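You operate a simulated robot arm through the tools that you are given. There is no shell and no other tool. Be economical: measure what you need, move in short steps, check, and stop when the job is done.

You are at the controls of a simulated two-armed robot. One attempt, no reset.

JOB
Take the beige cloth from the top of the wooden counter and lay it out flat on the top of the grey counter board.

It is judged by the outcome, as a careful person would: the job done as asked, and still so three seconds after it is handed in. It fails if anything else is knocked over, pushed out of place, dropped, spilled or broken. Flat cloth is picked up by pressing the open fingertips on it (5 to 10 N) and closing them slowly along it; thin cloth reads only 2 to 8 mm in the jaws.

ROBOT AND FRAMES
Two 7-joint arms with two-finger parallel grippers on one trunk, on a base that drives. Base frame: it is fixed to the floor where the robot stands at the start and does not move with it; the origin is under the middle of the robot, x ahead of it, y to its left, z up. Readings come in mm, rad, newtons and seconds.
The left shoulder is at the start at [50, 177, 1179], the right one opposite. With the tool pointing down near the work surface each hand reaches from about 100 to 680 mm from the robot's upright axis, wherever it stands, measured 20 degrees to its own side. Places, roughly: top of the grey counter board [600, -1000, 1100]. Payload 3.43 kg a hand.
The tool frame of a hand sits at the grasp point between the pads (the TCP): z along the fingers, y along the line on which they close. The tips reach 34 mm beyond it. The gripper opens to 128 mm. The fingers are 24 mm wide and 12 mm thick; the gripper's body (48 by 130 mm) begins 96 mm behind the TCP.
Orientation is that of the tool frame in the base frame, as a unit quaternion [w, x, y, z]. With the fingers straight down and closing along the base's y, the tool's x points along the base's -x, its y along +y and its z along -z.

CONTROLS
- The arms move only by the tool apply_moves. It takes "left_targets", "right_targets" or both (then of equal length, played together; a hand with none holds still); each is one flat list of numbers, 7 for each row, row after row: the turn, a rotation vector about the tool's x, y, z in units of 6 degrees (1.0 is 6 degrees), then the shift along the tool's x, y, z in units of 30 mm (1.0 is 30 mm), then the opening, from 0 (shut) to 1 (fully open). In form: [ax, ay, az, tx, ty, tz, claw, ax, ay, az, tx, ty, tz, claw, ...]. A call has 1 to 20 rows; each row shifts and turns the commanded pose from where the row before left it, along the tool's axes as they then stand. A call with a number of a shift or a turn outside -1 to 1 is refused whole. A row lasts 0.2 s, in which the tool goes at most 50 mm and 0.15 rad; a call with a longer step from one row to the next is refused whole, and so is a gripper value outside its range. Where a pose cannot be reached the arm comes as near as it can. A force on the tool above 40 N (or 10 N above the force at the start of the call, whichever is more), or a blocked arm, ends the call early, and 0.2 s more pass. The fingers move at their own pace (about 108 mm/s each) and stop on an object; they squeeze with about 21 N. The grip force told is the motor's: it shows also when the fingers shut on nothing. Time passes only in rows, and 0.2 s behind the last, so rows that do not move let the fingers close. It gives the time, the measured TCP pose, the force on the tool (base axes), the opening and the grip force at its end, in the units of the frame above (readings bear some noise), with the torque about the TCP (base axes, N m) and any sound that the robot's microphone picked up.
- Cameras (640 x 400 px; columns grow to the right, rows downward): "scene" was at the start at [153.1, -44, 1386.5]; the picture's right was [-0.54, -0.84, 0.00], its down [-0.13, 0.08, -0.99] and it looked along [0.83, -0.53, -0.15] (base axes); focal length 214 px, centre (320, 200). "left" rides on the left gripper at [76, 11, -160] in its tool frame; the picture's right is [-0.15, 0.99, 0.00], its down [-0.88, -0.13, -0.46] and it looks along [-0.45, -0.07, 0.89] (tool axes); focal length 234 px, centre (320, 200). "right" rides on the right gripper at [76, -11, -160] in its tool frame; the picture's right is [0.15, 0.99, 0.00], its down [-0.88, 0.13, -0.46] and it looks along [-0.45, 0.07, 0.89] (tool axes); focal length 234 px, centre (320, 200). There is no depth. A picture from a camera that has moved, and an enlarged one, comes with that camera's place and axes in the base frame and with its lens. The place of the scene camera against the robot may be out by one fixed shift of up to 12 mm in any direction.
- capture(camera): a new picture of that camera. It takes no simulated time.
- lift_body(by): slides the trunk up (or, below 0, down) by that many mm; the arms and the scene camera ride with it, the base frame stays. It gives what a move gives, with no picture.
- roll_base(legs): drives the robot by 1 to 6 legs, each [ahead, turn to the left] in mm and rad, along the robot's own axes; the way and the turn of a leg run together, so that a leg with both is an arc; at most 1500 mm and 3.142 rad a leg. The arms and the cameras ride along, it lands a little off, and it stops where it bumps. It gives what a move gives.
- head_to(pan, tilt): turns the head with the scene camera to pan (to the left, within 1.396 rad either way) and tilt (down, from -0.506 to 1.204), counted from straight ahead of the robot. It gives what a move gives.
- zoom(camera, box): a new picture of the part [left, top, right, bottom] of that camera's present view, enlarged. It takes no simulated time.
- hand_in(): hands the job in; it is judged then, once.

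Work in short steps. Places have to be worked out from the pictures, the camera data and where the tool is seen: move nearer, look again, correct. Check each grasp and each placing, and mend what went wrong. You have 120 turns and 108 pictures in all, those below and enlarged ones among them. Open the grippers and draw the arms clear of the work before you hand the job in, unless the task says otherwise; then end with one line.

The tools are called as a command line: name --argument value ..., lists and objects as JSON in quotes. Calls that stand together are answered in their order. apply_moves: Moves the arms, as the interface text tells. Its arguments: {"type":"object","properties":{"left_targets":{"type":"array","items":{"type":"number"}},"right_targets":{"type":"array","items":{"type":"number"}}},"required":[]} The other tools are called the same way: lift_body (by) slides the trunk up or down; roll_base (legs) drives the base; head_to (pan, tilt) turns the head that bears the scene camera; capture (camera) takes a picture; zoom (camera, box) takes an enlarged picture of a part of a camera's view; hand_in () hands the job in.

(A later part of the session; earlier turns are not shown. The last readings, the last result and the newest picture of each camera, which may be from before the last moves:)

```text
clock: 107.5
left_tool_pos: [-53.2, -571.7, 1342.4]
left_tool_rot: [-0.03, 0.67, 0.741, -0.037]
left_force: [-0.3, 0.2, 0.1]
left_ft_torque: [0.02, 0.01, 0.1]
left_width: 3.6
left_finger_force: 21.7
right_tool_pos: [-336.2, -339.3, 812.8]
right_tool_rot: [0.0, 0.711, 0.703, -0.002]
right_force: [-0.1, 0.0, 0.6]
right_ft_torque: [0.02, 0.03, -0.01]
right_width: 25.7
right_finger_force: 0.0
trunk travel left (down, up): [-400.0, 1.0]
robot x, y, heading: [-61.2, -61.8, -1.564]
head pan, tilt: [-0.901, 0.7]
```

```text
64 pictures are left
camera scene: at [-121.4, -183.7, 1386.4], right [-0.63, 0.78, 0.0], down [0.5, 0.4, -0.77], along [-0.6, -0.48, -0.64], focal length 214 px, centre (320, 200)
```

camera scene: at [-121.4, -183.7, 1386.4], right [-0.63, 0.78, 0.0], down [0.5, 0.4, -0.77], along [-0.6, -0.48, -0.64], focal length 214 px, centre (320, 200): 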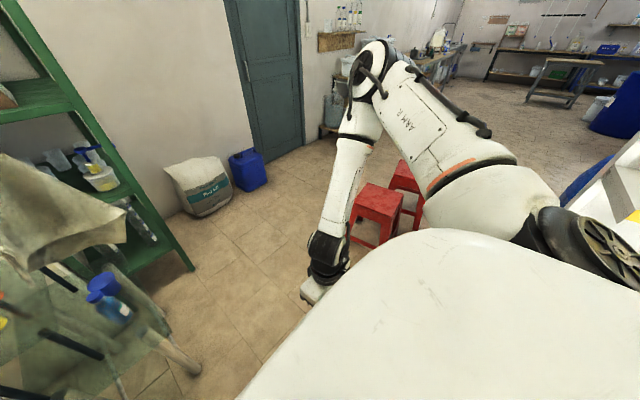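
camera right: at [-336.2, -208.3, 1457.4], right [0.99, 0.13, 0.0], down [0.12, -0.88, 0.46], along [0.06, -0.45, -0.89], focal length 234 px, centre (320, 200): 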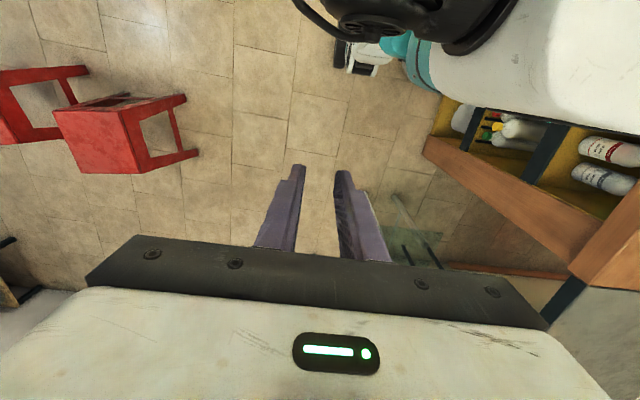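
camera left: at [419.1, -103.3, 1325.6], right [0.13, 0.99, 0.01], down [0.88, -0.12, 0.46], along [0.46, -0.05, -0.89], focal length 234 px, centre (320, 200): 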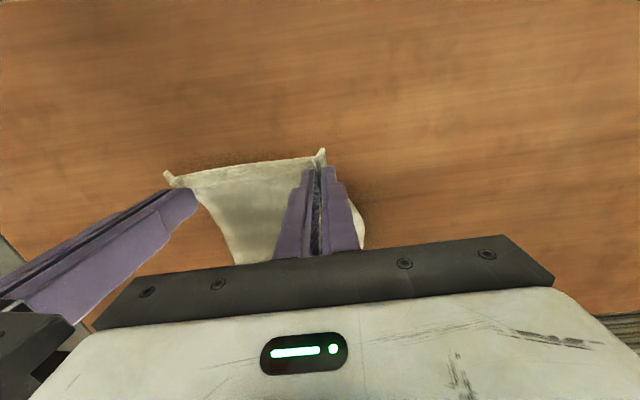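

The elbow is still out. Let me inspect how the cloth hangs before deciding.

head_to --pan 0.05 --tilt 0.35

zoom --camera "scene" --box '[200, 60, 440, 300]'

capture --camera "left"

```text
clock: 108.7
left_tool_pos: [-53.8, -573.0, 1342.9]
left_tool_rot: [-0.03, 0.669, 0.741, -0.037]
left_force: [0.0, 0.1, -0.1]
left_ft_torque: [-0.01, 0.01, 0.08]
left_width: 3.7
left_finger_force: 20.6
right_tool_pos: [-337.4, -340.4, 813.3]
right_tool_rot: [0.0, 0.712, 0.702, -0.001]
right_force: [-0.7, -0.5, 0.2]
right_ft_torque: [-0.04, -0.01, 0.03]
right_width: 25.3
right_finger_force: 0.1
trunk travel left (down, up): [-400.0, 1.0]
robot x, y, heading: [-60.5, -69.9, -1.568]
head pan, tilt: [0.051, 0.351]
```

```text
1.67 times, centred on (320, 180) of scene
camera zoom: at [-50.0, -223.4, 1417.8], right [-1.0, -0.06, 0.0], down [-0.02, 0.34, -0.94], along [0.05, -0.94, -0.34], focal length 358 px, centre (320, 233)
```

zoom: 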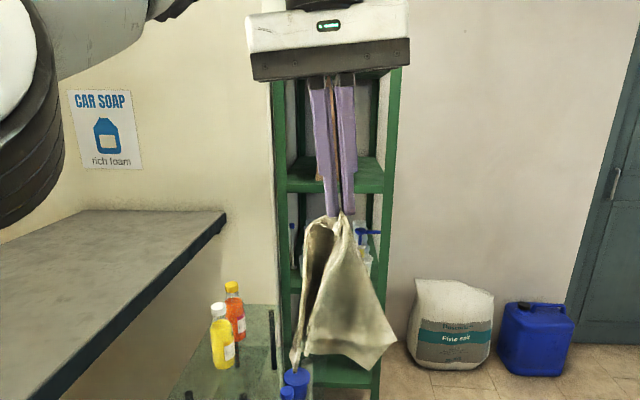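

```text
62 pictures are left
camera left: at [-35.2, -492.7, 1499.2], right [0.99, -0.05, -0.09], down [0.0, -0.88, 0.47], along [-0.1, -0.47, -0.88], focal length 234 px, centre (320, 200)
```

left: 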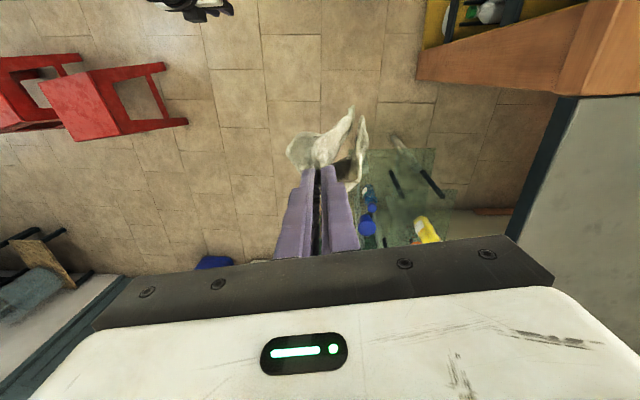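

Plan: lay the held corner side onto the grey board, pinch the adjacent corner there with the right hand, then spread with both hands. I raise the right arm and draw the left hand in before driving.

apply_moves --right_targets '[0, 0, 0, 0, 0, -1, 0.2, 0, 0, 0, 0, 0, -1, 0.2, 0, 0, 0, 0, 0, -1, 0.2, 0, 0, 0, 0, 0, -1, 0.2, 0, 0, 0, 0, 0, -1, 0.2, 0, 0, 0, 0, 0, -1, 0.2, 0, 0, 0, 0, 0, -1, 0.2, 0, 0, 0, 0, 0, -1, 0.2, 0, 0, 0, 0, 0, -1, 0.2, 0, 0, 0, 0, 0, -1, 0.2, 0, 0, 0, 0, 0, -1, 0.2, 0, 0, 0, 0, 0, -1, 0.2, 0, 0, 0, 0, 0, -1, 0.2, 0, 0, 0, 0, 0, -1, 0.2, 0, 0, 0, 0, 0, -1, 0.2, 0, 0, 0, 0, 0, -1, 0.2]' --left_targets '[0, 0, 0, 0.5, 0.2, 0, 0, 0, 0, 0, 0.5, 0.2, 0, 0, 0, 0, 0, 0.5, 0.2, 0, 0, 0, 0, 0, 0.5, 0.2, 0, 0, 0, 0, 0, 0.5, 0.2, 0, 0, 0, 0, 0, 0.5, 0.2, 0, 0, 0, 0, 0, 0.5, 0.2, 0, 0, 0, 0, 0, 0.5, 0.2, 0, 0, 0, 0, 0, 0, 0, 0, 0, 0, 0, 0, 0, 0, 0, 0, 0, 0, 0, 0, 0, 0, 0, 0, 0, 0, 0, 0, 0, 0, 0, 0, 0, 0, 0, 0, 0, 0, 0, 0, 0, 0, 0, 0, 0, 0, 0, 0, 0, 0, 0, 0, 0, 0, 0, 0, 0, 0]'

roll_base --legs '[[364, 0], [0, 1.22]]'

head_to --pan -0.1 --tilt 0.6

capture --camera "scene"

```text
clock: 112.1
left_tool_pos: [-16.9, -447.4, 1335.8]
left_tool_rot: [-0.029, 0.67, 0.741, -0.037]
left_force: [0.6, 0.4, 0.3]
left_ft_torque: [0.02, -0.02, 0.1]
left_width: 3.9
left_finger_force: 21.3
right_tool_pos: [-335.2, -340.1, 1294.2]
right_tool_rot: [0.0, 0.711, 0.703, -0.002]
right_force: [-0.4, -1.1, 0.5]
right_ft_torque: [0.03, 0.0, 0.0]
right_width: 25.8
right_finger_force: 0.0
trunk travel left (down, up): [-400.0, 1.0]
robot x, y, heading: [-61.3, -64.6, -1.56]
head pan, tilt: [0.051, 0.351]
```

```text
clock: 117.5
left_tool_pos: [315.7, -519.9, 1337.1]
left_tool_rot: [-0.003, 0.124, 0.991, -0.047]
left_force: [-0.5, 0.0, 0.1]
left_ft_torque: [0.01, -0.02, -0.08]
left_width: 3.5
left_finger_force: 21.0
right_tool_pos: [105.7, -781.7, 1294.4]
right_tool_rot: [0.0, 0.18, 0.984, -0.002]
right_force: [0.4, -0.8, -0.9]
right_ft_torque: [-0.01, 0.0, 0.05]
right_width: 25.5
right_finger_force: 0.1
trunk travel left (down, up): [-400.0, 1.0]
robot x, y, heading: [-54.0, -429.0, -0.343]
head pan, tilt: [0.051, 0.351]
```

```text
clock: 118.2
left_tool_pos: [315.0, -519.2, 1335.9]
left_tool_rot: [-0.003, 0.124, 0.991, -0.047]
left_force: [0.1, 0.4, -1.0]
left_ft_torque: [0.0, -0.03, 0.02]
left_width: 3.3
left_finger_force: 20.4
right_tool_pos: [103.9, -781.3, 1294.3]
right_tool_rot: [0.0, 0.18, 0.984, 0.0]
right_force: [-0.1, 0.3, 0.5]
right_ft_torque: [-0.02, 0.02, -0.02]
right_width: 25.3
right_finger_force: 0.1
trunk travel left (down, up): [-400.0, 1.0]
robot x, y, heading: [-60.1, -428.4, -0.342]
head pan, tilt: [-0.099, 0.6]
```

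```text
61 pictures are left
camera scene: at [92.3, -484.9, 1395.1], right [-0.43, -0.9, 0.0], down [-0.51, 0.24, -0.83], along [0.75, -0.35, -0.56], focal length 214 px, centre (320, 200)
```

scene: 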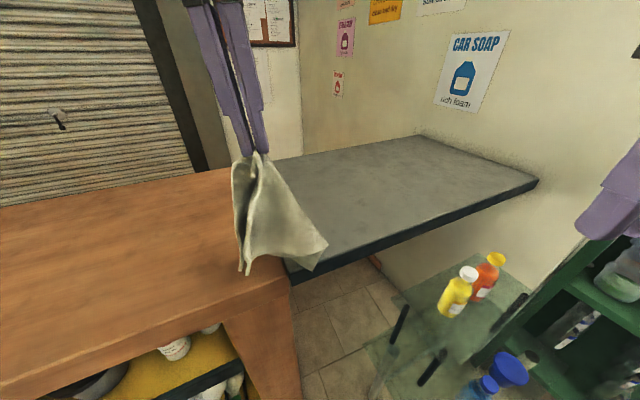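

The board is x≈330–830, y≈−520 to −1323, z≈1075. I rotate right so the left hand is over the board and extend it. Then I'll lower the cloth and sweep left so it trails out to the right.

roll_base --legs '[[0, -0.31]]'

apply_moves --left_targets '[-0.45, 0, 0, -0.79, -0.16, 0, 0, -0.45, 0, 0, -0.79, -0.16, 0, 0, 0, 0, 0, -0.79, -0.16, 0, 0, 0, 0, 0, -0.79, -0.16, 0, 0, 0, 0, 0, -0.79, -0.16, 0, 0, 0, 0, 0, -0.79, -0.16, 0, 0, 0, 0, 0, -0.79, -0.16, 0, 0, 0, 0, 0, -0.79, -0.16, 0, 0, 0, 0, 0, -0.79, -0.16, 0, 0, 0, 0, 0, -0.79, -0.16, 0, 0]'

capture --camera "scene"

```text
clock: 119.7
left_tool_pos: [268.4, -629.8, 1337.4]
left_tool_rot: [-0.009, 0.276, 0.96, -0.046]
left_force: [0.3, -0.5, -0.5]
left_ft_torque: [0.02, 0.01, 0.05]
left_width: 3.7
left_finger_force: 21.1
right_tool_pos: [-10.2, -814.8, 1294.3]
right_tool_rot: [0.0, 0.329, 0.944, -0.001]
right_force: [0.7, 0.1, -0.2]
right_ft_torque: [0.04, -0.05, 0.01]
right_width: 25.5
right_finger_force: 0.1
trunk travel left (down, up): [-400.0, 1.0]
robot x, y, heading: [-62.7, -426.5, -0.653]
head pan, tilt: [-0.099, 0.6]
```

```text
clock: 121.8
left_tool_pos: [358.2, -713.0, 1338.1]
left_tool_rot: [0.004, 0.274, 0.962, -0.001]
left_force: [0.5, -0.1, 0.6]
left_ft_torque: [-0.01, 0.03, 0.03]
left_width: 3.6
left_finger_force: 21.6
left hand out of reach, approached as far as the arm can: row 6, 7, 8, 9, 10
right_tool_pos: [-10.2, -813.7, 1294.6]
right_tool_rot: [0.001, 0.329, 0.944, -0.002]
right_force: [0.4, -1.0, -0.7]
right_ft_torque: [-0.03, 0.01, 0.01]
right_width: 25.5
right_finger_force: 0.0
trunk travel left (down, up): [-400.0, 1.0]
robot x, y, heading: [-54.5, -428.9, -0.651]
head pan, tilt: [-0.099, 0.6]
```

```text
60 pictures are left
camera scene: at [66.7, -526.5, 1395.0], right [-0.68, -0.73, 0.0], down [-0.41, 0.39, -0.83], along [0.6, -0.56, -0.56], focal length 214 px, centre (320, 200)
```

scene: 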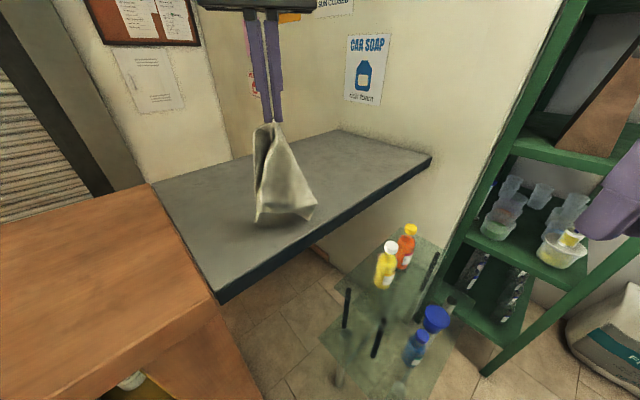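

The left reach is limited at this height. I lower while extending further over the board.

apply_moves --left_targets '[0, 0, 0, -0.3, 0, 0.8, 0, 0, 0, 0, -0.6, 0, 0.8, 0, 0, 0, 0, -0.8, 0, 0.8, 0, 0, 0, 0, -0.8, 0, 0.5, 0, 0, 0, 0, -0.8, 0, 0.3, 0]'

capture --camera "scene"

```text
clock: 123.0
left_tool_pos: [420.6, -744.1, 1245.0]
left_tool_rot: [0.004, 0.275, 0.961, 0.0]
left_force: [0.6, -0.3, -0.7]
left_ft_torque: [-0.02, 0.01, 0.03]
left_width: 3.6
left_finger_force: 20.9
left hand out of reach, approached as far as the arm can: row 4, 5
right_tool_pos: [-11.1, -814.6, 1293.6]
right_tool_rot: [0.0, 0.329, 0.944, -0.001]
right_force: [0.7, -0.5, -0.1]
right_ft_torque: [0.0, -0.02, -0.02]
right_width: 25.3
right_finger_force: 0.1
trunk travel left (down, up): [-400.0, 1.0]
robot x, y, heading: [-57.9, -427.5, -0.657]
head pan, tilt: [-0.099, 0.6]
```

```text
59 pictures are left
camera scene: at [67.1, -526.8, 1394.9], right [-0.68, -0.73, 0.0], down [-0.41, 0.39, -0.82], along [0.6, -0.56, -0.57], focal length 214 px, centre (320, 200)
```

scene: 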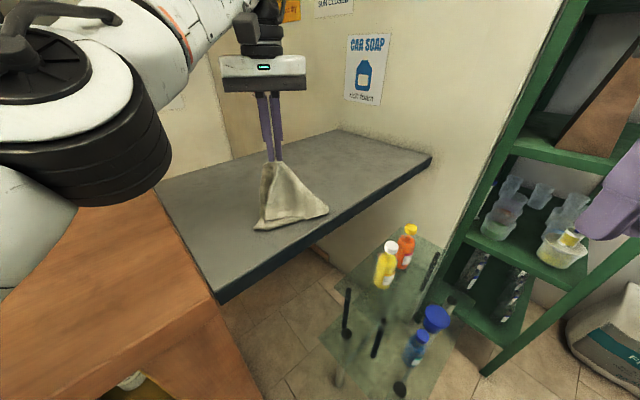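

The bottom edge is touching the board. I sweep left with the base while lowering, so the cloth trails out.

roll_base --legs '[[0, 0.1]]'

apply_moves --left_targets '[0, 0, 0, -0.2, 0, 0.5, 0, 0, 0, 0, -0.3, 0, 0.5, 0, 0, 0, 0, -0.3, 0, 0.5, 0]'

roll_base --legs '[[0, 0.12]]'

apply_moves --left_targets '[0, 0, 0, 0, 0, 0.5, 0, 0, 0, 0, 0, 0, 0.5, 0]'

roll_base --legs '[[0, 0.08]]'

capture --camera "scene"

capture --camera "left"

```text
clock: 124.0
left_tool_pos: [448.9, -695.4, 1245.8]
left_tool_rot: [0.003, 0.227, 0.974, -0.001]
left_force: [0.3, -0.2, -0.8]
left_ft_torque: [-0.01, 0.0, -0.02]
left_width: 3.8
left_finger_force: 20.8
right_tool_pos: [27.5, -806.7, 1293.2]
right_tool_rot: [0.0, 0.283, 0.959, -0.001]
right_force: [0.7, -0.3, -0.1]
right_ft_torque: [-0.01, -0.01, -0.01]
right_width: 25.4
right_finger_force: 0.1
trunk travel left (down, up): [-400.0, 1.0]
robot x, y, heading: [-60.1, -427.6, -0.553]
head pan, tilt: [-0.099, 0.6]
```

```text
clock: 124.8
left_tool_pos: [467.3, -704.8, 1201.2]
left_tool_rot: [0.003, 0.227, 0.974, -0.002]
left_force: [0.5, -0.1, 0.0]
left_ft_torque: [0.01, 0.02, -0.05]
left_width: 3.6
left_finger_force: 20.9
left hand out of reach, approached as far as the arm can: row 3
right_tool_pos: [27.5, -806.5, 1293.8]
right_tool_rot: [0.0, 0.282, 0.959, -0.002]
right_force: [0.2, 0.6, -0.6]
right_ft_torque: [0.01, 0.0, 0.01]
right_width: 25.5
right_finger_force: 0.1
trunk travel left (down, up): [-400.0, 1.0]
robot x, y, heading: [-58.0, -428.0, -0.555]
head pan, tilt: [-0.099, 0.6]
```

```text
clock: 125.7
left_tool_pos: [496.5, -639.4, 1200.4]
left_tool_rot: [0.004, 0.168, 0.986, -0.002]
left_force: [0.1, 0.9, 0.6]
left_ft_torque: [-0.06, 0.06, -0.08]
left_width: 3.7
left_finger_force: 20.9
right_tool_pos: [74.9, -793.8, 1295.1]
right_tool_rot: [0.001, 0.224, 0.975, -0.002]
right_force: [0.1, 0.2, -0.1]
right_ft_torque: [-0.01, -0.01, 0.0]
right_width: 25.6
right_finger_force: 0.1
trunk travel left (down, up): [-400.0, 1.0]
robot x, y, heading: [-57.4, -430.1, -0.432]
head pan, tilt: [-0.099, 0.6]
```

```text
clock: 126.3
left_tool_pos: [496.1, -638.5, 1171.7]
left_tool_rot: [0.004, 0.169, 0.986, -0.001]
left_force: [0.1, -0.8, -0.9]
left_ft_torque: [0.0, -0.01, -0.04]
left_width: 3.7
left_finger_force: 20.9
right_tool_pos: [72.2, -794.6, 1293.3]
right_tool_rot: [0.0, 0.224, 0.975, -0.002]
right_force: [0.4, 0.5, -0.6]
right_ft_torque: [-0.03, -0.02, 0.01]
right_width: 25.6
right_finger_force: 0.1
trunk travel left (down, up): [-400.0, 1.0]
robot x, y, heading: [-60.5, -428.3, -0.434]
head pan, tilt: [-0.099, 0.6]
```

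```text
clock: 127.2
left_tool_pos: [512.0, -593.7, 1169.0]
left_tool_rot: [0.003, 0.129, 0.992, -0.001]
left_force: [0.2, 1.1, -0.3]
left_ft_torque: [-0.05, 0.02, -0.09]
left_width: 3.8
left_finger_force: 21.1
right_tool_pos: [100.8, -782.1, 1294.0]
right_tool_rot: [0.001, 0.185, 0.983, -0.002]
right_force: [0.7, 0.9, 0.8]
right_ft_torque: [-0.03, 0.02, 0.0]
right_width: 25.8
right_finger_force: 0.0
trunk travel left (down, up): [-400.0, 1.0]
robot x, y, heading: [-62.3, -428.1, -0.354]
head pan, tilt: [-0.099, 0.6]
```

```text
58 pictures are left
camera scene: at [92.2, -485.9, 1395.0], right [-0.44, -0.9, 0.0], down [-0.51, 0.25, -0.82], along [0.74, -0.36, -0.57], focal length 214 px, centre (320, 200)
```

scene: 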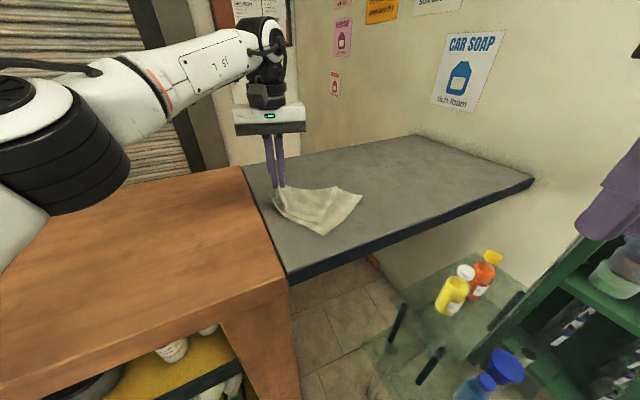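

```text
57 pictures are left
camera left: at [440.0, -562.0, 1328.8], right [0.39, 0.92, 0.0], down [0.81, -0.35, 0.46], along [0.43, -0.18, -0.89], focal length 234 px, centre (320, 200)
```

left: 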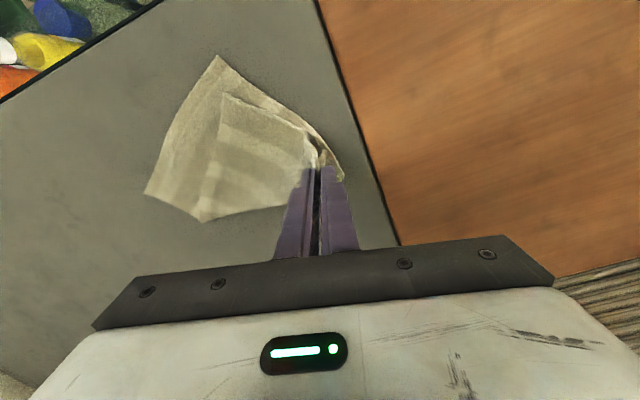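

The cloth trails out well, mostly in one fold. Zooming in to identify the corners.

zoom --camera "left" --box '[120, 40, 380, 240]'

zoom --camera "scene" --box '[240, 150, 400, 260]'

```text
2.00 times, centred on (250, 140) of left
camera zoom: at [440.0, -562.0, 1328.8], right [0.39, 0.92, 0.0], down [0.81, -0.35, 0.46], along [0.43, -0.18, -0.89], focal length 468 px, centre (460, 320)
```

zoom: 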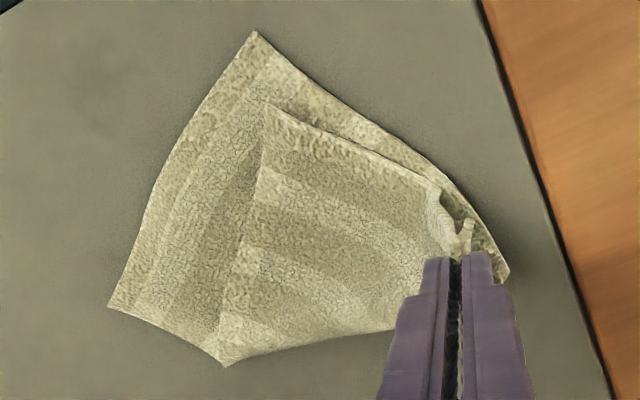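

```text
3.64 times, centred on (320, 205) of scene
camera zoom: at [92.2, -485.9, 1395.0], right [-0.44, -0.9, 0.0], down [-0.51, 0.25, -0.82], along [0.74, -0.36, -0.57], focal length 780 px, centre (320, 182)
```

zoom: 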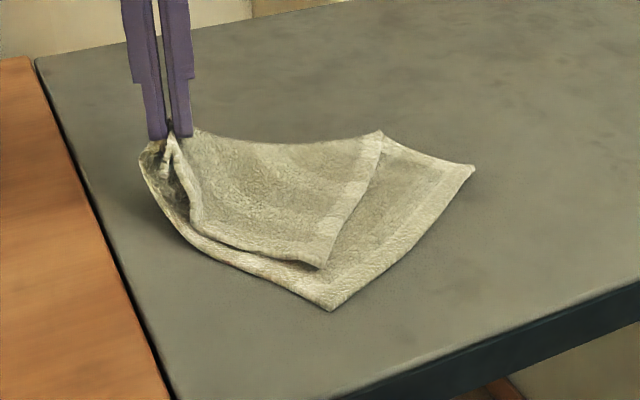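

The fold is clear. A is held and Q≈(388,−642), R≈(471,−802), and flap corner P≈(416,−653) is folded over the A–F line. I lower A while moving outward to straighten edge A–Q.

apply_moves --left_targets '[0, 0, 0, -0.41, 0.29, 0.34, 0, 0, 0, 0, -0.41, 0.29, 0.34, 0, 0, 0, 0, -0.41, 0.29, 0.34, 0, 0, 0, 0, -0.41, 0.29, 0.34, 0, 0, 0, 0, -0.41, 0.29, 0.3, 0]'

capture --camera "left"

```text
clock: 128.4
left_tool_pos: [563.7, -564.1, 1125.6]
left_tool_rot: [0.006, 0.129, 0.992, -0.001]
left_force: [-0.1, 0.4, -0.5]
left_ft_torque: [0.0, 0.01, -0.03]
left_width: 3.3
left_finger_force: 20.6
left hand out of reach, approached as far as the arm can: row 3, 4, 5
right_tool_pos: [101.4, -782.8, 1294.4]
right_tool_rot: [0.001, 0.184, 0.983, -0.001]
right_force: [0.2, 1.3, 0.2]
right_ft_torque: [0.01, 0.0, 0.0]
right_width: 25.7
right_finger_force: 0.1
trunk travel left (down, up): [-400.0, 1.0]
robot x, y, heading: [-56.2, -431.7, -0.355]
head pan, tilt: [-0.099, 0.6]
```

```text
54 pictures are left
camera left: at [491.0, -532.3, 1284.0], right [0.39, 0.92, 0.0], down [0.81, -0.35, 0.46], along [0.43, -0.18, -0.89], focal length 234 px, centre (320, 200)
```

left: 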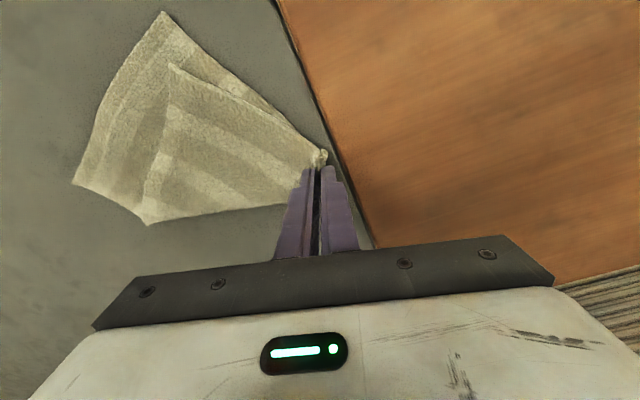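

Edge A–Q is now straight. Lowering A to the board gently before releasing.

apply_moves --left_targets '[0, 0, 0, 0, 0, 0.15, 0, 0, 0, 0, 0, 0, 0.12, 0, 0, 0, 0, 0, 0, 0.1, 0]'

```text
clock: 129.2
left_tool_pos: [562.3, -562.2, 1114.6]
left_tool_rot: [0.004, 0.129, 0.992, -0.002]
left_force: [1.2, 0.6, 5.5]
left_ft_torque: [0.0, -0.06, -0.06]
left_width: 3.8
left_finger_force: 21.0
right_tool_pos: [100.6, -782.4, 1293.9]
right_tool_rot: [0.001, 0.185, 0.983, -0.002]
right_force: [-0.2, -0.4, 0.0]
right_ft_torque: [0.05, -0.01, 0.01]
right_width: 25.7
right_finger_force: 0.1
trunk travel left (down, up): [-400.0, 1.0]
robot x, y, heading: [-57.8, -430.5, -0.353]
head pan, tilt: [-0.099, 0.6]
```

Contact. I open slowly and lift the left hand clear.

apply_moves --left_targets '[0, 0, 0, 0, 0, -0.06, 0, 0, 0, 0, 0, 0, 0, 0.06, 0, 0, 0, 0, 0, 0, 0.12, 0, 0, 0, 0, 0, 0, 0.2, 0, 0, 0, 0, 0, -0.2, 0.2, 0, 0, 0, 0, 0, -0.8, 0.2, 0, 0, 0, 0.3, 0, -0.9, 0.2, 0, 0, 0, 0.8, 0.3, -0.9, 0.2, 0, 0, 0, 0.8, 0.3, -0.6, 0.2, 0, 0, 0, 0.8, 0.3, -0.6, 0.2, 0, 0, 0, 0.8, 0.3, -0.3, 0.2, 0, 0, 0, 0.8, 0.3, 0, 0.2]'

capture --camera "scene"

capture --camera "left"

```text
clock: 131.8
left_tool_pos: [445.6, -482.9, 1244.3]
left_tool_rot: [0.004, 0.129, 0.992, -0.002]
left_force: [-0.5, 1.0, 0.3]
left_ft_torque: [-0.04, 0.0, 0.01]
left_width: 25.7
left_finger_force: 0.0
left hand out of reach, approached as far as the arm can: row 6
right_tool_pos: [100.6, -782.7, 1294.9]
right_tool_rot: [0.001, 0.186, 0.983, -0.001]
right_force: [-0.1, -0.1, -0.1]
right_ft_torque: [-0.06, -0.03, 0.01]
right_width: 25.8
right_finger_force: 0.1
trunk travel left (down, up): [-400.0, 1.0]
robot x, y, heading: [-58.7, -429.3, -0.351]
head pan, tilt: [-0.099, 0.6]
```

```text
53 pictures are left
camera scene: at [91.7, -485.7, 1395.1], right [-0.44, -0.9, 0.0], down [-0.51, 0.25, -0.83], along [0.74, -0.36, -0.56], focal length 214 px, centre (320, 200)
```

scene: 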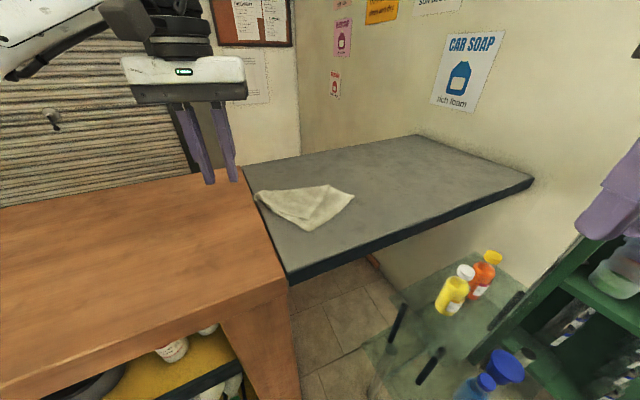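

```text
52 pictures are left
camera left: at [372.7, -451.5, 1403.7], right [0.39, 0.92, 0.0], down [0.81, -0.35, 0.46], along [0.43, -0.18, -0.89], focal length 234 px, centre (320, 200)
```

left: 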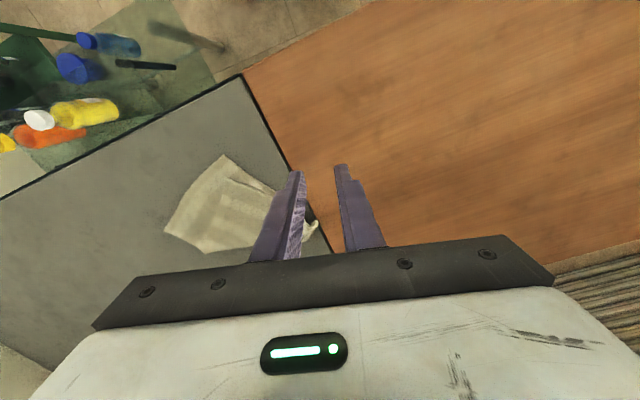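

Released. Zooming in on the cloth as it lies.

zoom --camera "scene" --box '[235, 160, 375, 250]'

```text
4.44 times, centred on (305, 205) of scene
camera zoom: at [91.7, -485.7, 1395.1], right [-0.44, -0.9, 0.0], down [-0.51, 0.25, -0.83], along [0.74, -0.36, -0.56], focal length 953 px, centre (387, 178)
```

zoom: 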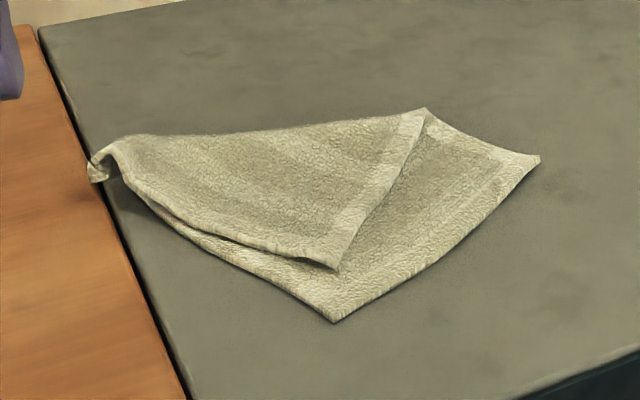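

The board corner layout is clear. I reposition the base to about (−10, −540), heading +0.2, so the right hand can take flap corner P at (445, −629) and carry it to about (630, −770).

roll_base --legs '[[0, -1.22], [118, 0], [0, 1.571], [50, 0], [0, 0.2]]'

head_to --pan -0.55 --tilt 0.7

capture --camera "scene"

```text
clock: 138.8
left_tool_pos: [427.5, -646.9, 1244.9]
left_tool_rot: [0.004, 0.175, 0.985, -0.002]
left_force: [-0.2, -0.4, -0.2]
left_ft_torque: [-0.03, 0.02, -0.01]
left_width: 25.5
left_finger_force: 0.0
right_tool_pos: [57.9, -911.3, 1294.7]
right_tool_rot: [0.001, 0.23, 0.973, -0.003]
right_force: [0.0, 0.7, 1.1]
right_ft_torque: [0.0, 0.02, 0.0]
right_width: 25.6
right_finger_force: 0.1
trunk travel left (down, up): [-400.0, 1.0]
robot x, y, heading: [-68.1, -544.3, -0.451]
head pan, tilt: [-0.099, 0.6]
stopped in leg 3: the robot was blocked; the commanded pose is now the measured one
```

```text
clock: 139.7
left_tool_pos: [426.2, -646.8, 1245.2]
left_tool_rot: [0.005, 0.176, 0.984, -0.001]
left_force: [0.5, 0.0, 0.0]
left_ft_torque: [0.02, -0.04, -0.01]
left_width: 25.5
left_finger_force: 0.1
right_tool_pos: [55.6, -912.4, 1293.4]
right_tool_rot: [0.002, 0.231, 0.973, -0.003]
right_force: [-0.4, 0.2, -0.2]
right_ft_torque: [-0.03, -0.04, 0.01]
right_width: 25.6
right_finger_force: 0.0
trunk travel left (down, up): [-400.0, 1.0]
robot x, y, heading: [-64.4, -546.3, -0.453]
head pan, tilt: [-0.55, 0.7]
```

```text
50 pictures are left
camera scene: at [43.8, -641.5, 1386.7], right [-0.84, -0.54, 0.0], down [-0.35, 0.54, -0.77], along [0.41, -0.64, -0.64], focal length 214 px, centre (320, 200)
```

scene: 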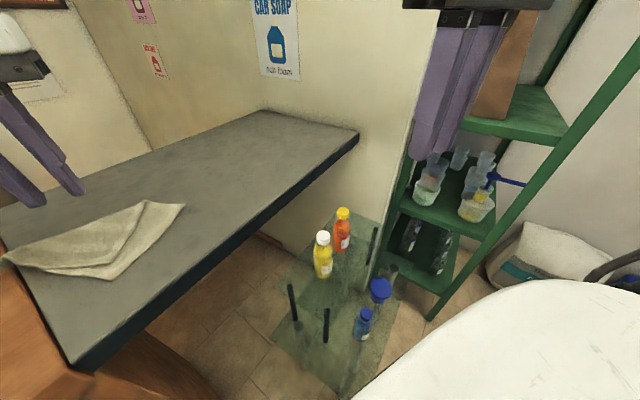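

The turn was blocked by something. I check where the base, arm and table are before moving again.

head_to --pan -0.6 --tilt 1.2

capture --camera "scene"

capture --camera "right"

head_to --pan -1.35 --tilt 0.4

capture --camera "scene"

```text
clock: 140.6
left_tool_pos: [425.1, -647.4, 1246.6]
left_tool_rot: [0.006, 0.176, 0.984, -0.001]
left_force: [-0.1, -0.5, 0.2]
left_ft_torque: [0.01, -0.02, -0.04]
left_width: 25.8
left_finger_force: 0.1
right_tool_pos: [56.0, -910.5, 1293.9]
right_tool_rot: [0.002, 0.23, 0.973, -0.002]
right_force: [0.2, 0.5, 0.3]
right_ft_torque: [0.02, 0.04, 0.01]
right_width: 25.7
right_finger_force: 0.1
trunk travel left (down, up): [-400.0, 1.0]
robot x, y, heading: [-66.5, -546.2, -0.448]
head pan, tilt: [-0.6, 1.201]
```

```text
49 pictures are left
camera scene: at [25.4, -618.6, 1350.7], right [-0.87, -0.5, 0.0], down [-0.46, 0.81, -0.37], along [0.18, -0.32, -0.93], focal length 214 px, centre (320, 200)
```

scene: 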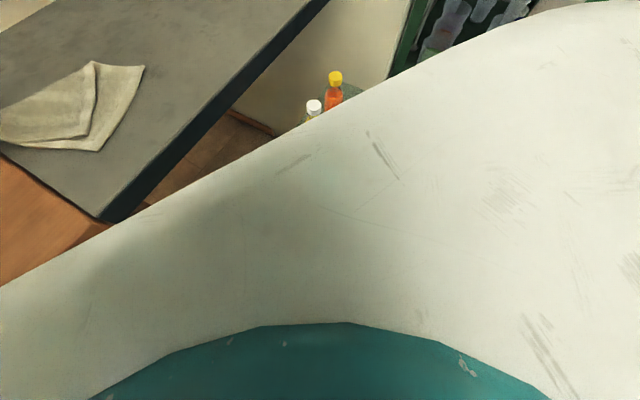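

```text
48 pictures are left
camera right: at [-17.4, -886.3, 1453.8], right [0.31, 0.95, 0.0], down [0.84, -0.28, 0.46], along [0.44, -0.15, -0.89], focal length 234 px, centre (320, 200)
```

right: 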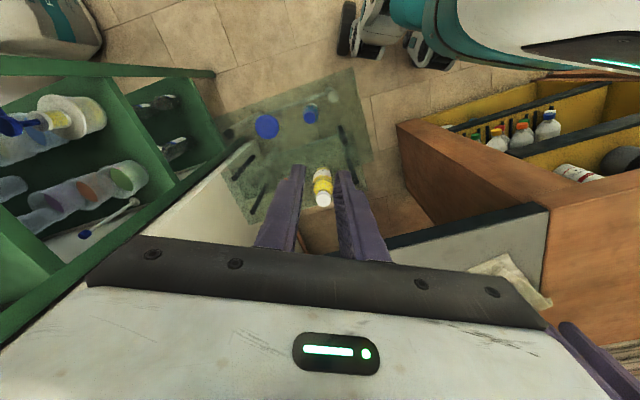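

```text
clock: 141.7
left_tool_pos: [425.6, -646.5, 1244.8]
left_tool_rot: [0.005, 0.175, 0.985, 0.0]
left_force: [0.5, 0.5, -0.7]
left_ft_torque: [0.0, 0.0, 0.0]
left_width: 25.7
left_finger_force: 0.0
right_tool_pos: [54.8, -911.7, 1294.3]
right_tool_rot: [0.002, 0.23, 0.973, -0.002]
right_force: [0.6, -0.1, 0.0]
right_ft_torque: [0.02, -0.01, 0.01]
right_width: 25.2
right_finger_force: 0.0
trunk travel left (down, up): [-400.0, 1.0]
robot x, y, heading: [-69.4, -545.2, -0.451]
head pan, tilt: [-1.349, 0.4]
```

```text
47 pictures are left
camera scene: at [-23.8, -660.1, 1413.4], right [-0.97, 0.23, 0.0], down [0.09, 0.38, -0.92], along [-0.21, -0.9, -0.39], focal length 214 px, centre (320, 200)
```

scene: 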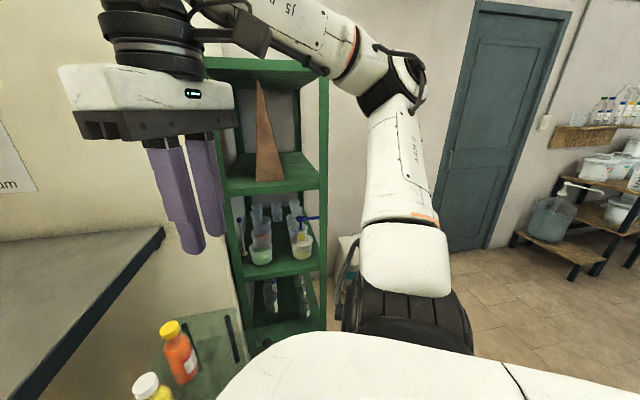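

The base's front-right corner appears to be against the bottle table's left side; the table and bottles still stand. I back out the way I came and use y≈−465 instead.

roll_base --legs '[[0, -1.12], [-82, 0], [0, 1.571]]'

head_to --pan -0.8 --tilt 0.6

capture --camera "scene"

```text
clock: 149.4
left_tool_pos: [424.0, -340.8, 1243.2]
left_tool_rot: [0.004, -0.046, 0.999, 0.0]
left_force: [0.0, -0.4, 0.1]
left_ft_torque: [0.01, 0.04, 0.01]
left_width: 25.6
left_finger_force: 0.1
right_tool_pos: [205.3, -740.6, 1293.6]
right_tool_rot: [0.0, 0.009, 1.0, -0.001]
right_force: [-0.4, 0.0, 0.6]
right_ft_torque: [0.02, -0.02, 0.03]
right_width: 25.6
right_finger_force: 0.1
trunk travel left (down, up): [-400.0, 1.0]
robot x, y, heading: [-66.0, -465.4, -0.006]
head pan, tilt: [-1.349, 0.4]
```

```text
clock: 150.4
left_tool_pos: [424.0, -342.2, 1244.1]
left_tool_rot: [0.003, -0.047, 0.999, 0.0]
left_force: [1.1, -0.2, 0.1]
left_ft_torque: [-0.01, -0.02, 0.02]
left_width: 25.7
left_finger_force: 0.1
right_tool_pos: [204.2, -739.6, 1293.0]
right_tool_rot: [0.0, 0.009, 1.0, -0.001]
right_force: [-0.2, -0.3, 0.8]
right_ft_torque: [0.02, 0.03, 0.05]
right_width: 25.6
right_finger_force: 0.0
trunk travel left (down, up): [-400.0, 1.0]
robot x, y, heading: [-64.6, -464.1, -0.006]
head pan, tilt: [-0.799, 0.6]
```

```text
46 pictures are left
camera scene: at [69.5, -522.4, 1395.1], right [-0.72, -0.69, 0.0], down [-0.39, 0.41, -0.83], along [0.57, -0.59, -0.56], focal length 214 px, centre (320, 200)
```

scene: 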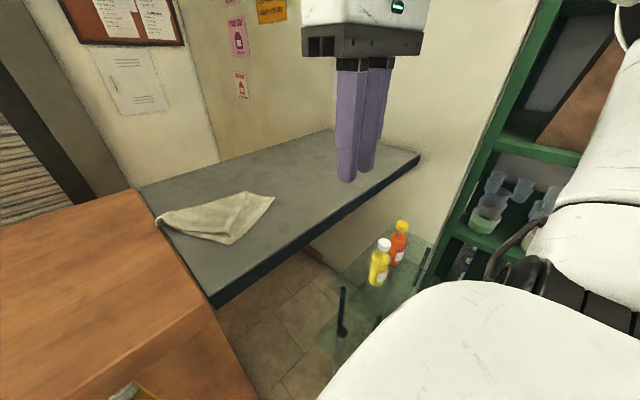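

The table and bottles are unmoved. Going forward 60 mm with a slight left turn, then bringing the right hand over flap corner P.

roll_base --legs '[[60, 0], [0, 0.06]]'

head_to --pan -0.5 --tilt 0.7

zoom --camera "scene" --box '[160, 100, 400, 250]'

```text
clock: 151.8
left_tool_pos: [476.1, -311.8, 1244.5]
left_tool_rot: [0.003, -0.076, 0.997, -0.001]
left_force: [0.4, 0.4, -0.3]
left_ft_torque: [-0.03, 0.04, 0.0]
left_width: 25.5
left_finger_force: 0.1
right_tool_pos: [281.4, -724.2, 1294.6]
right_tool_rot: [0.001, -0.02, 1.0, -0.001]
right_force: [0.4, -0.6, 0.2]
right_ft_torque: [-0.03, 0.02, -0.02]
right_width: 25.9
right_finger_force: 0.0
trunk travel left (down, up): [-400.0, 1.0]
robot x, y, heading: [-6.7, -465.4, 0.055]
head pan, tilt: [-0.799, 0.6]
```

```text
clock: 152.6
left_tool_pos: [475.8, -313.1, 1244.4]
left_tool_rot: [0.003, -0.078, 0.997, 0.0]
left_force: [0.6, 1.2, 0.5]
left_ft_torque: [0.02, -0.01, 0.0]
left_width: 25.5
left_finger_force: 0.0
right_tool_pos: [281.5, -724.2, 1293.6]
right_tool_rot: [0.001, -0.021, 1.0, -0.002]
right_force: [0.5, -0.5, 0.2]
right_ft_torque: [-0.02, 0.0, -0.01]
right_width: 25.8
right_finger_force: 0.1
trunk travel left (down, up): [-400.0, 1.0]
robot x, y, heading: [-6.2, -463.8, 0.055]
head pan, tilt: [-0.499, 0.7]
```

```text
2.67 times, centred on (280, 175) of scene
camera zoom: at [144.5, -491.4, 1386.4], right [-0.43, -0.9, 0.0], down [-0.58, 0.28, -0.77], along [0.69, -0.33, -0.64], focal length 572 px, centre (427, 267)
```

zoom: 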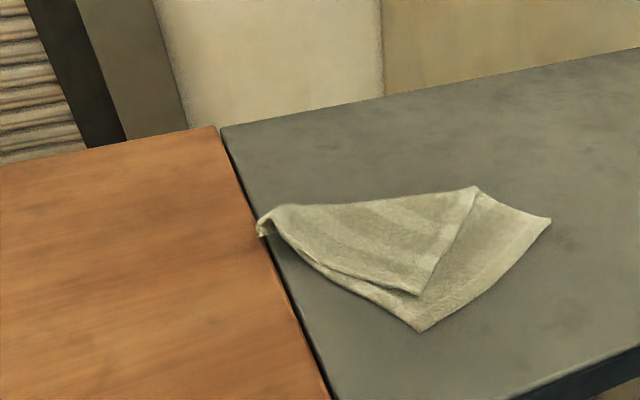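

P≈(445,−627). Moving the right hand above the pinch point (474, −632).

apply_moves --right_targets '[0, 0, 0, -0.82, 0.35, 0.56, 0.16, 0, 0, 0, -0.82, 0.35, 0.56, 0.16, 0, 0, 0, -0.82, 0.35, 0.56, 0.16, 0, 0, 0, -0.82, 0.35, 0.56, 0.16, 0, 0, 0, -0.82, 0.35, 0.56, 0.16, 0, 0, 0, -0.82, 0.35, 0.56, 0.16, 0, 0, 0, -0.82, 0.35, 0.56, 0.16, 0, 0, 0, -0.82, 0.35, 0.56, 0.16, 0, 0, 0, 0, 0, 0.9, 0.16]'

capture --camera "right"

```text
clock: 154.6
left_tool_pos: [474.4, -312.7, 1244.3]
left_tool_rot: [0.004, -0.077, 0.997, 0.0]
left_force: [-0.4, 0.8, -0.2]
left_ft_torque: [0.0, -0.02, -0.02]
left_width: 25.7
left_finger_force: 0.0
right_tool_pos: [474.5, -631.6, 1132.8]
right_tool_rot: [0.002, -0.021, 1.0, -0.002]
right_force: [-0.6, -0.5, 0.9]
right_ft_torque: [0.0, 0.0, -0.02]
right_width: 20.5
right_finger_force: 0.2
trunk travel left (down, up): [-400.0, 1.0]
robot x, y, heading: [-2.2, -466.0, 0.058]
head pan, tilt: [-0.499, 0.7]
```

```text
44 pictures are left
camera right: at [399.0, -645.3, 1292.4], right [-0.19, 0.98, 0.0], down [0.87, 0.17, 0.46], along [0.45, 0.08, -0.89], focal length 234 px, centre (320, 200)
```

right: 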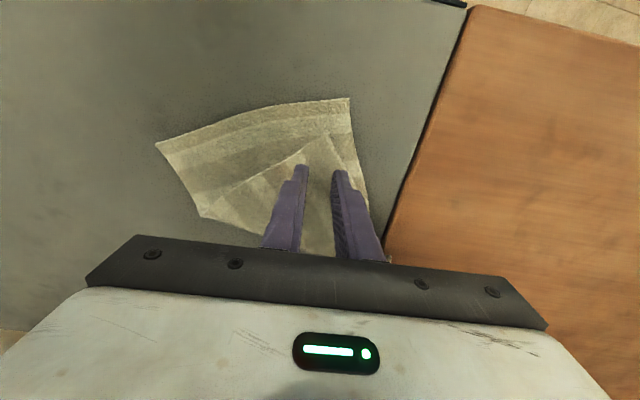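

P is right ahead between the fingers. I descend and feel for contact.

apply_moves --right_targets '[0, 0, 0, 0.15, 0, 0.2, 0.16, 0, 0, 0, 0, 0, 0.2, 0.16, 0, 0, 0, 0, 0, 0.13, 0.16]'

```text
clock: 155.4
left_tool_pos: [475.3, -312.1, 1244.3]
left_tool_rot: [0.004, -0.077, 0.997, 0.0]
left_force: [0.3, -0.2, -0.5]
left_ft_torque: [-0.01, 0.01, -0.01]
left_width: 25.7
left_finger_force: 0.1
right_tool_pos: [469.4, -632.1, 1116.7]
right_tool_rot: [0.0, -0.021, 1.0, -0.002]
right_force: [0.3, -0.3, -0.6]
right_ft_torque: [-0.03, -0.04, 0.02]
right_width: 20.5
right_finger_force: 0.0
trunk travel left (down, up): [-400.0, 1.0]
robot x, y, heading: [-5.9, -464.4, 0.059]
head pan, tilt: [-0.499, 0.7]
```

apply_moves --right_targets '[0, 0, 0, 0, 0, 0.08, 0.16, 0, 0, 0, 0, 0, 0.06, 0.16]'

```text
clock: 156.0
left_tool_pos: [475.6, -311.1, 1244.4]
left_tool_rot: [0.004, -0.077, 0.997, 0.0]
left_force: [-0.4, -0.3, -0.1]
left_ft_torque: [0.01, 0.03, -0.03]
left_width: 25.6
left_finger_force: 0.0
right_tool_pos: [469.7, -631.3, 1112.6]
right_tool_rot: [0.002, -0.021, 1.0, -0.003]
right_force: [0.1, -0.8, 0.8]
right_ft_torque: [-0.01, 0.02, 0.0]
right_width: 20.5
right_finger_force: 0.2
trunk travel left (down, up): [-400.0, 1.0]
robot x, y, heading: [-8.8, -463.0, 0.053]
head pan, tilt: [-0.499, 0.7]
```

apply_moves --right_targets '[0, 0, 0, 0, 0, 0.06, 0.16, 0, 0, 0, 0, 0, 0.05, 0.16]'

```text
clock: 156.6
left_tool_pos: [474.6, -312.0, 1243.9]
left_tool_rot: [0.003, -0.076, 0.997, 0.0]
left_force: [0.1, -0.5, 0.1]
left_ft_torque: [0.01, -0.03, 0.01]
left_width: 25.6
left_finger_force: 0.1
right_tool_pos: [470.1, -633.8, 1110.0]
right_tool_rot: [0.002, -0.02, 1.0, -0.002]
right_force: [0.0, 0.6, 4.7]
right_ft_torque: [0.02, -0.03, 0.02]
right_width: 20.2
right_finger_force: 0.1
trunk travel left (down, up): [-400.0, 1.0]
robot x, y, heading: [-5.9, -462.3, 0.055]
head pan, tilt: [-0.499, 0.7]
```

Contact at about 5 N; slightly more, then a slow close.

apply_moves --right_targets '[0, 0, 0, 0, 0, 0.04, 0.16, 0, 0, 0, 0, 0, 0, 0.15, 0, 0, 0, 0, 0, 0, 0.14, 0, 0, 0, 0, 0, 0, 0.13, 0, 0, 0, 0, 0, 0, 0.12, 0, 0, 0, 0, 0, 0, 0.11, 0, 0, 0, 0, 0, 0, 0.1, 0, 0, 0, 0, 0, 0, 0.09, 0, 0, 0, 0, 0, 0, 0.08, 0, 0, 0, 0, 0, 0, 0.07, 0, 0, 0, 0, 0, 0, 0.06, 0, 0, 0, 0, 0, 0, 0.05, 0, 0, 0, 0, 0, 0, 0.04, 0, 0, 0, 0, 0, 0, 0.03, 0, 0, 0, 0, 0, 0, 0.02, 0, 0, 0, 0, 0, 0, 0.01, 0, 0, 0, 0, 0, 0, 0, 0, 0, 0, 0, 0, 0, 0]'

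zoom --camera "right" --box '[140, 60, 420, 260]'

```text
clock: 160.4
left_tool_pos: [473.9, -311.8, 1245.4]
left_tool_rot: [0.005, -0.077, 0.997, 0.0]
left_force: [0.7, -0.6, 0.7]
left_ft_torque: [0.01, 0.0, -0.01]
left_width: 25.8
left_finger_force: 0.0
right_tool_pos: [468.3, -631.3, 1108.2]
right_tool_rot: [0.002, -0.021, 1.0, -0.001]
right_force: [0.1, 0.6, 12.7]
right_ft_torque: [-0.02, -0.01, 0.02]
right_width: 4.7
right_finger_force: 20.7
trunk travel left (down, up): [-400.0, 1.0]
robot x, y, heading: [-7.4, -461.1, 0.055]
head pan, tilt: [-0.499, 0.7]
```

```text
2.00 times, centred on (280, 160) of right
camera zoom: at [393.5, -645.3, 1268.2], right [-0.19, 0.98, 0.0], down [0.87, 0.17, 0.46], along [0.45, 0.08, -0.89], focal length 468 px, centre (400, 280)
```

zoom: 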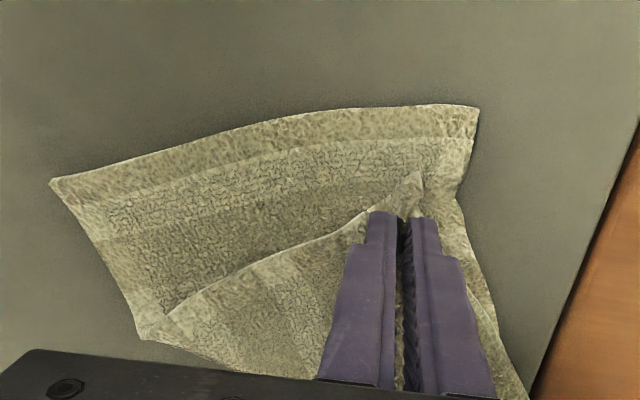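

Gripped (4.7 mm). I lift 50 mm to check that only the flap comes up.

apply_moves --right_targets '[0, 0, 0, 0, 0, -0.3, 0, 0, 0, 0, 0, 0, -0.7, 0, 0, 0, 0, 0, 0, -0.8, 0]'

zoom --camera "right" --box '[140, 60, 420, 260]'

zoom --camera "scene" --box '[160, 60, 400, 250]'

```text
clock: 161.2
left_tool_pos: [475.0, -312.0, 1245.2]
left_tool_rot: [0.004, -0.076, 0.997, 0.0]
left_force: [-0.8, 0.3, 0.4]
left_ft_torque: [0.02, 0.03, 0.01]
left_width: 25.7
left_finger_force: 0.0
right_tool_pos: [468.6, -632.2, 1161.4]
right_tool_rot: [0.001, -0.021, 1.0, -0.002]
right_force: [0.3, 0.2, 0.3]
right_ft_torque: [-0.01, -0.02, -0.02]
right_width: 4.0
right_finger_force: 21.3
trunk travel left (down, up): [-400.0, 1.0]
robot x, y, heading: [-8.4, -464.6, 0.055]
head pan, tilt: [-0.499, 0.7]
```

```text
2.00 times, centred on (280, 160) of right
camera zoom: at [394.0, -645.3, 1321.4], right [-0.19, 0.98, 0.0], down [0.87, 0.17, 0.46], along [0.45, 0.08, -0.89], focal length 468 px, centre (400, 280)
```

zoom: 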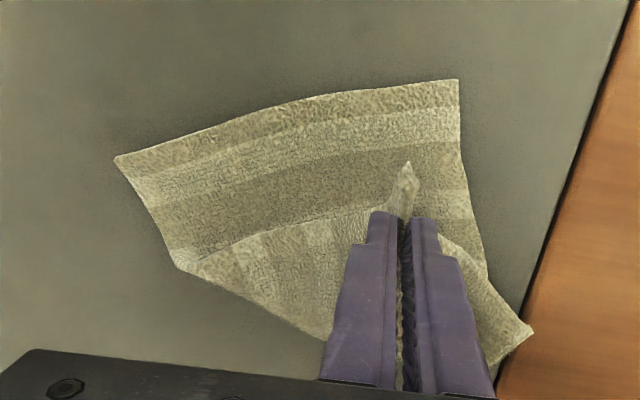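

```text
2.11 times, centred on (280, 155) of scene
camera zoom: at [144.5, -491.2, 1386.4], right [-0.43, -0.9, 0.0], down [-0.58, 0.28, -0.77], along [0.69, -0.33, -0.64], focal length 452 px, centre (404, 295)
```

zoom: 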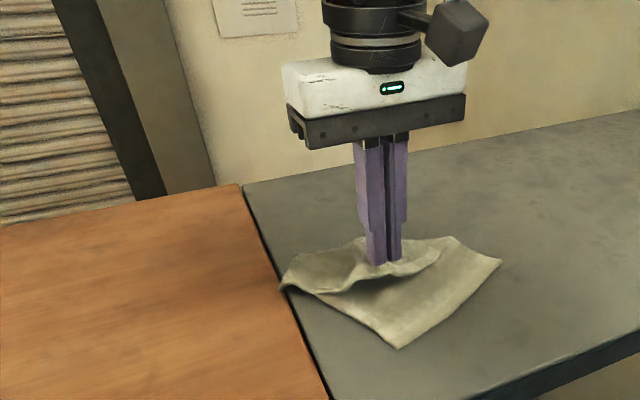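

Only the flap came up. Carrying P over the fold toward (600, −740).

apply_moves --right_targets '[0, 0, 0, -0.6, -0.5, -0.8, 0, 0, 0, 0, -0.6, -0.55, -0.7, 0, 0, 0, 0, -0.7, -0.6, 0, 0, 0, 0, 0, -0.7, -0.65, 0, 0, 0, 0, 0, -0.8, -0.7, 0.5, 0, 0, 0, 0, -0.8, -0.7, 0.7, 0]'

capture --camera "scene"

capture --camera "right"

```text
clock: 162.6
left_tool_pos: [475.3, -311.8, 1244.8]
left_tool_rot: [0.003, -0.077, 0.997, 0.0]
left_force: [0.0, -0.1, -0.2]
left_ft_torque: [-0.01, 0.06, 0.02]
left_width: 25.3
left_finger_force: 0.1
right_tool_pos: [589.0, -743.4, 1167.0]
right_tool_rot: [0.002, -0.021, 1.0, -0.001]
right_force: [0.2, 0.3, -0.6]
right_ft_torque: [-0.02, 0.0, 0.01]
right_width: 4.3
right_finger_force: 21.3
right hand out of reach, approached as far as the arm can: row 5, 6
trunk travel left (down, up): [-400.0, 1.0]
robot x, y, heading: [-7.9, -464.4, 0.057]
head pan, tilt: [-0.499, 0.7]
```

```text
40 pictures are left
camera scene: at [144.8, -491.6, 1386.4], right [-0.43, -0.9, 0.0], down [-0.58, 0.28, -0.76], along [0.69, -0.33, -0.64], focal length 214 px, centre (320, 200)
```

scene: 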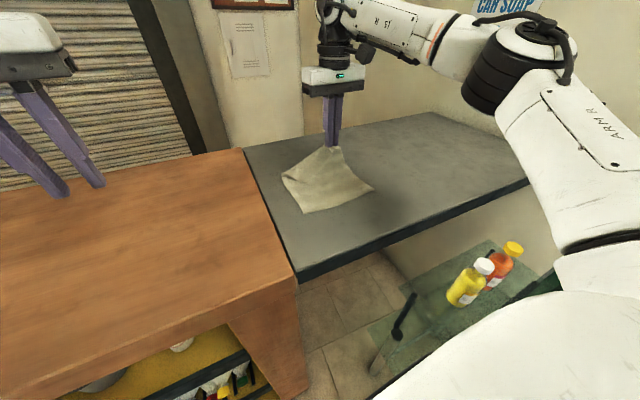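

```text
39 pictures are left
camera right: at [514.1, -756.9, 1326.6], right [-0.19, 0.98, 0.0], down [0.87, 0.17, 0.46], along [0.45, 0.08, -0.89], focal length 234 px, centre (320, 200)
```

right: 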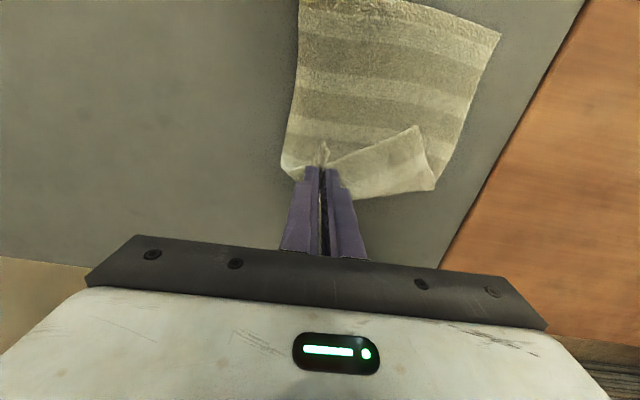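

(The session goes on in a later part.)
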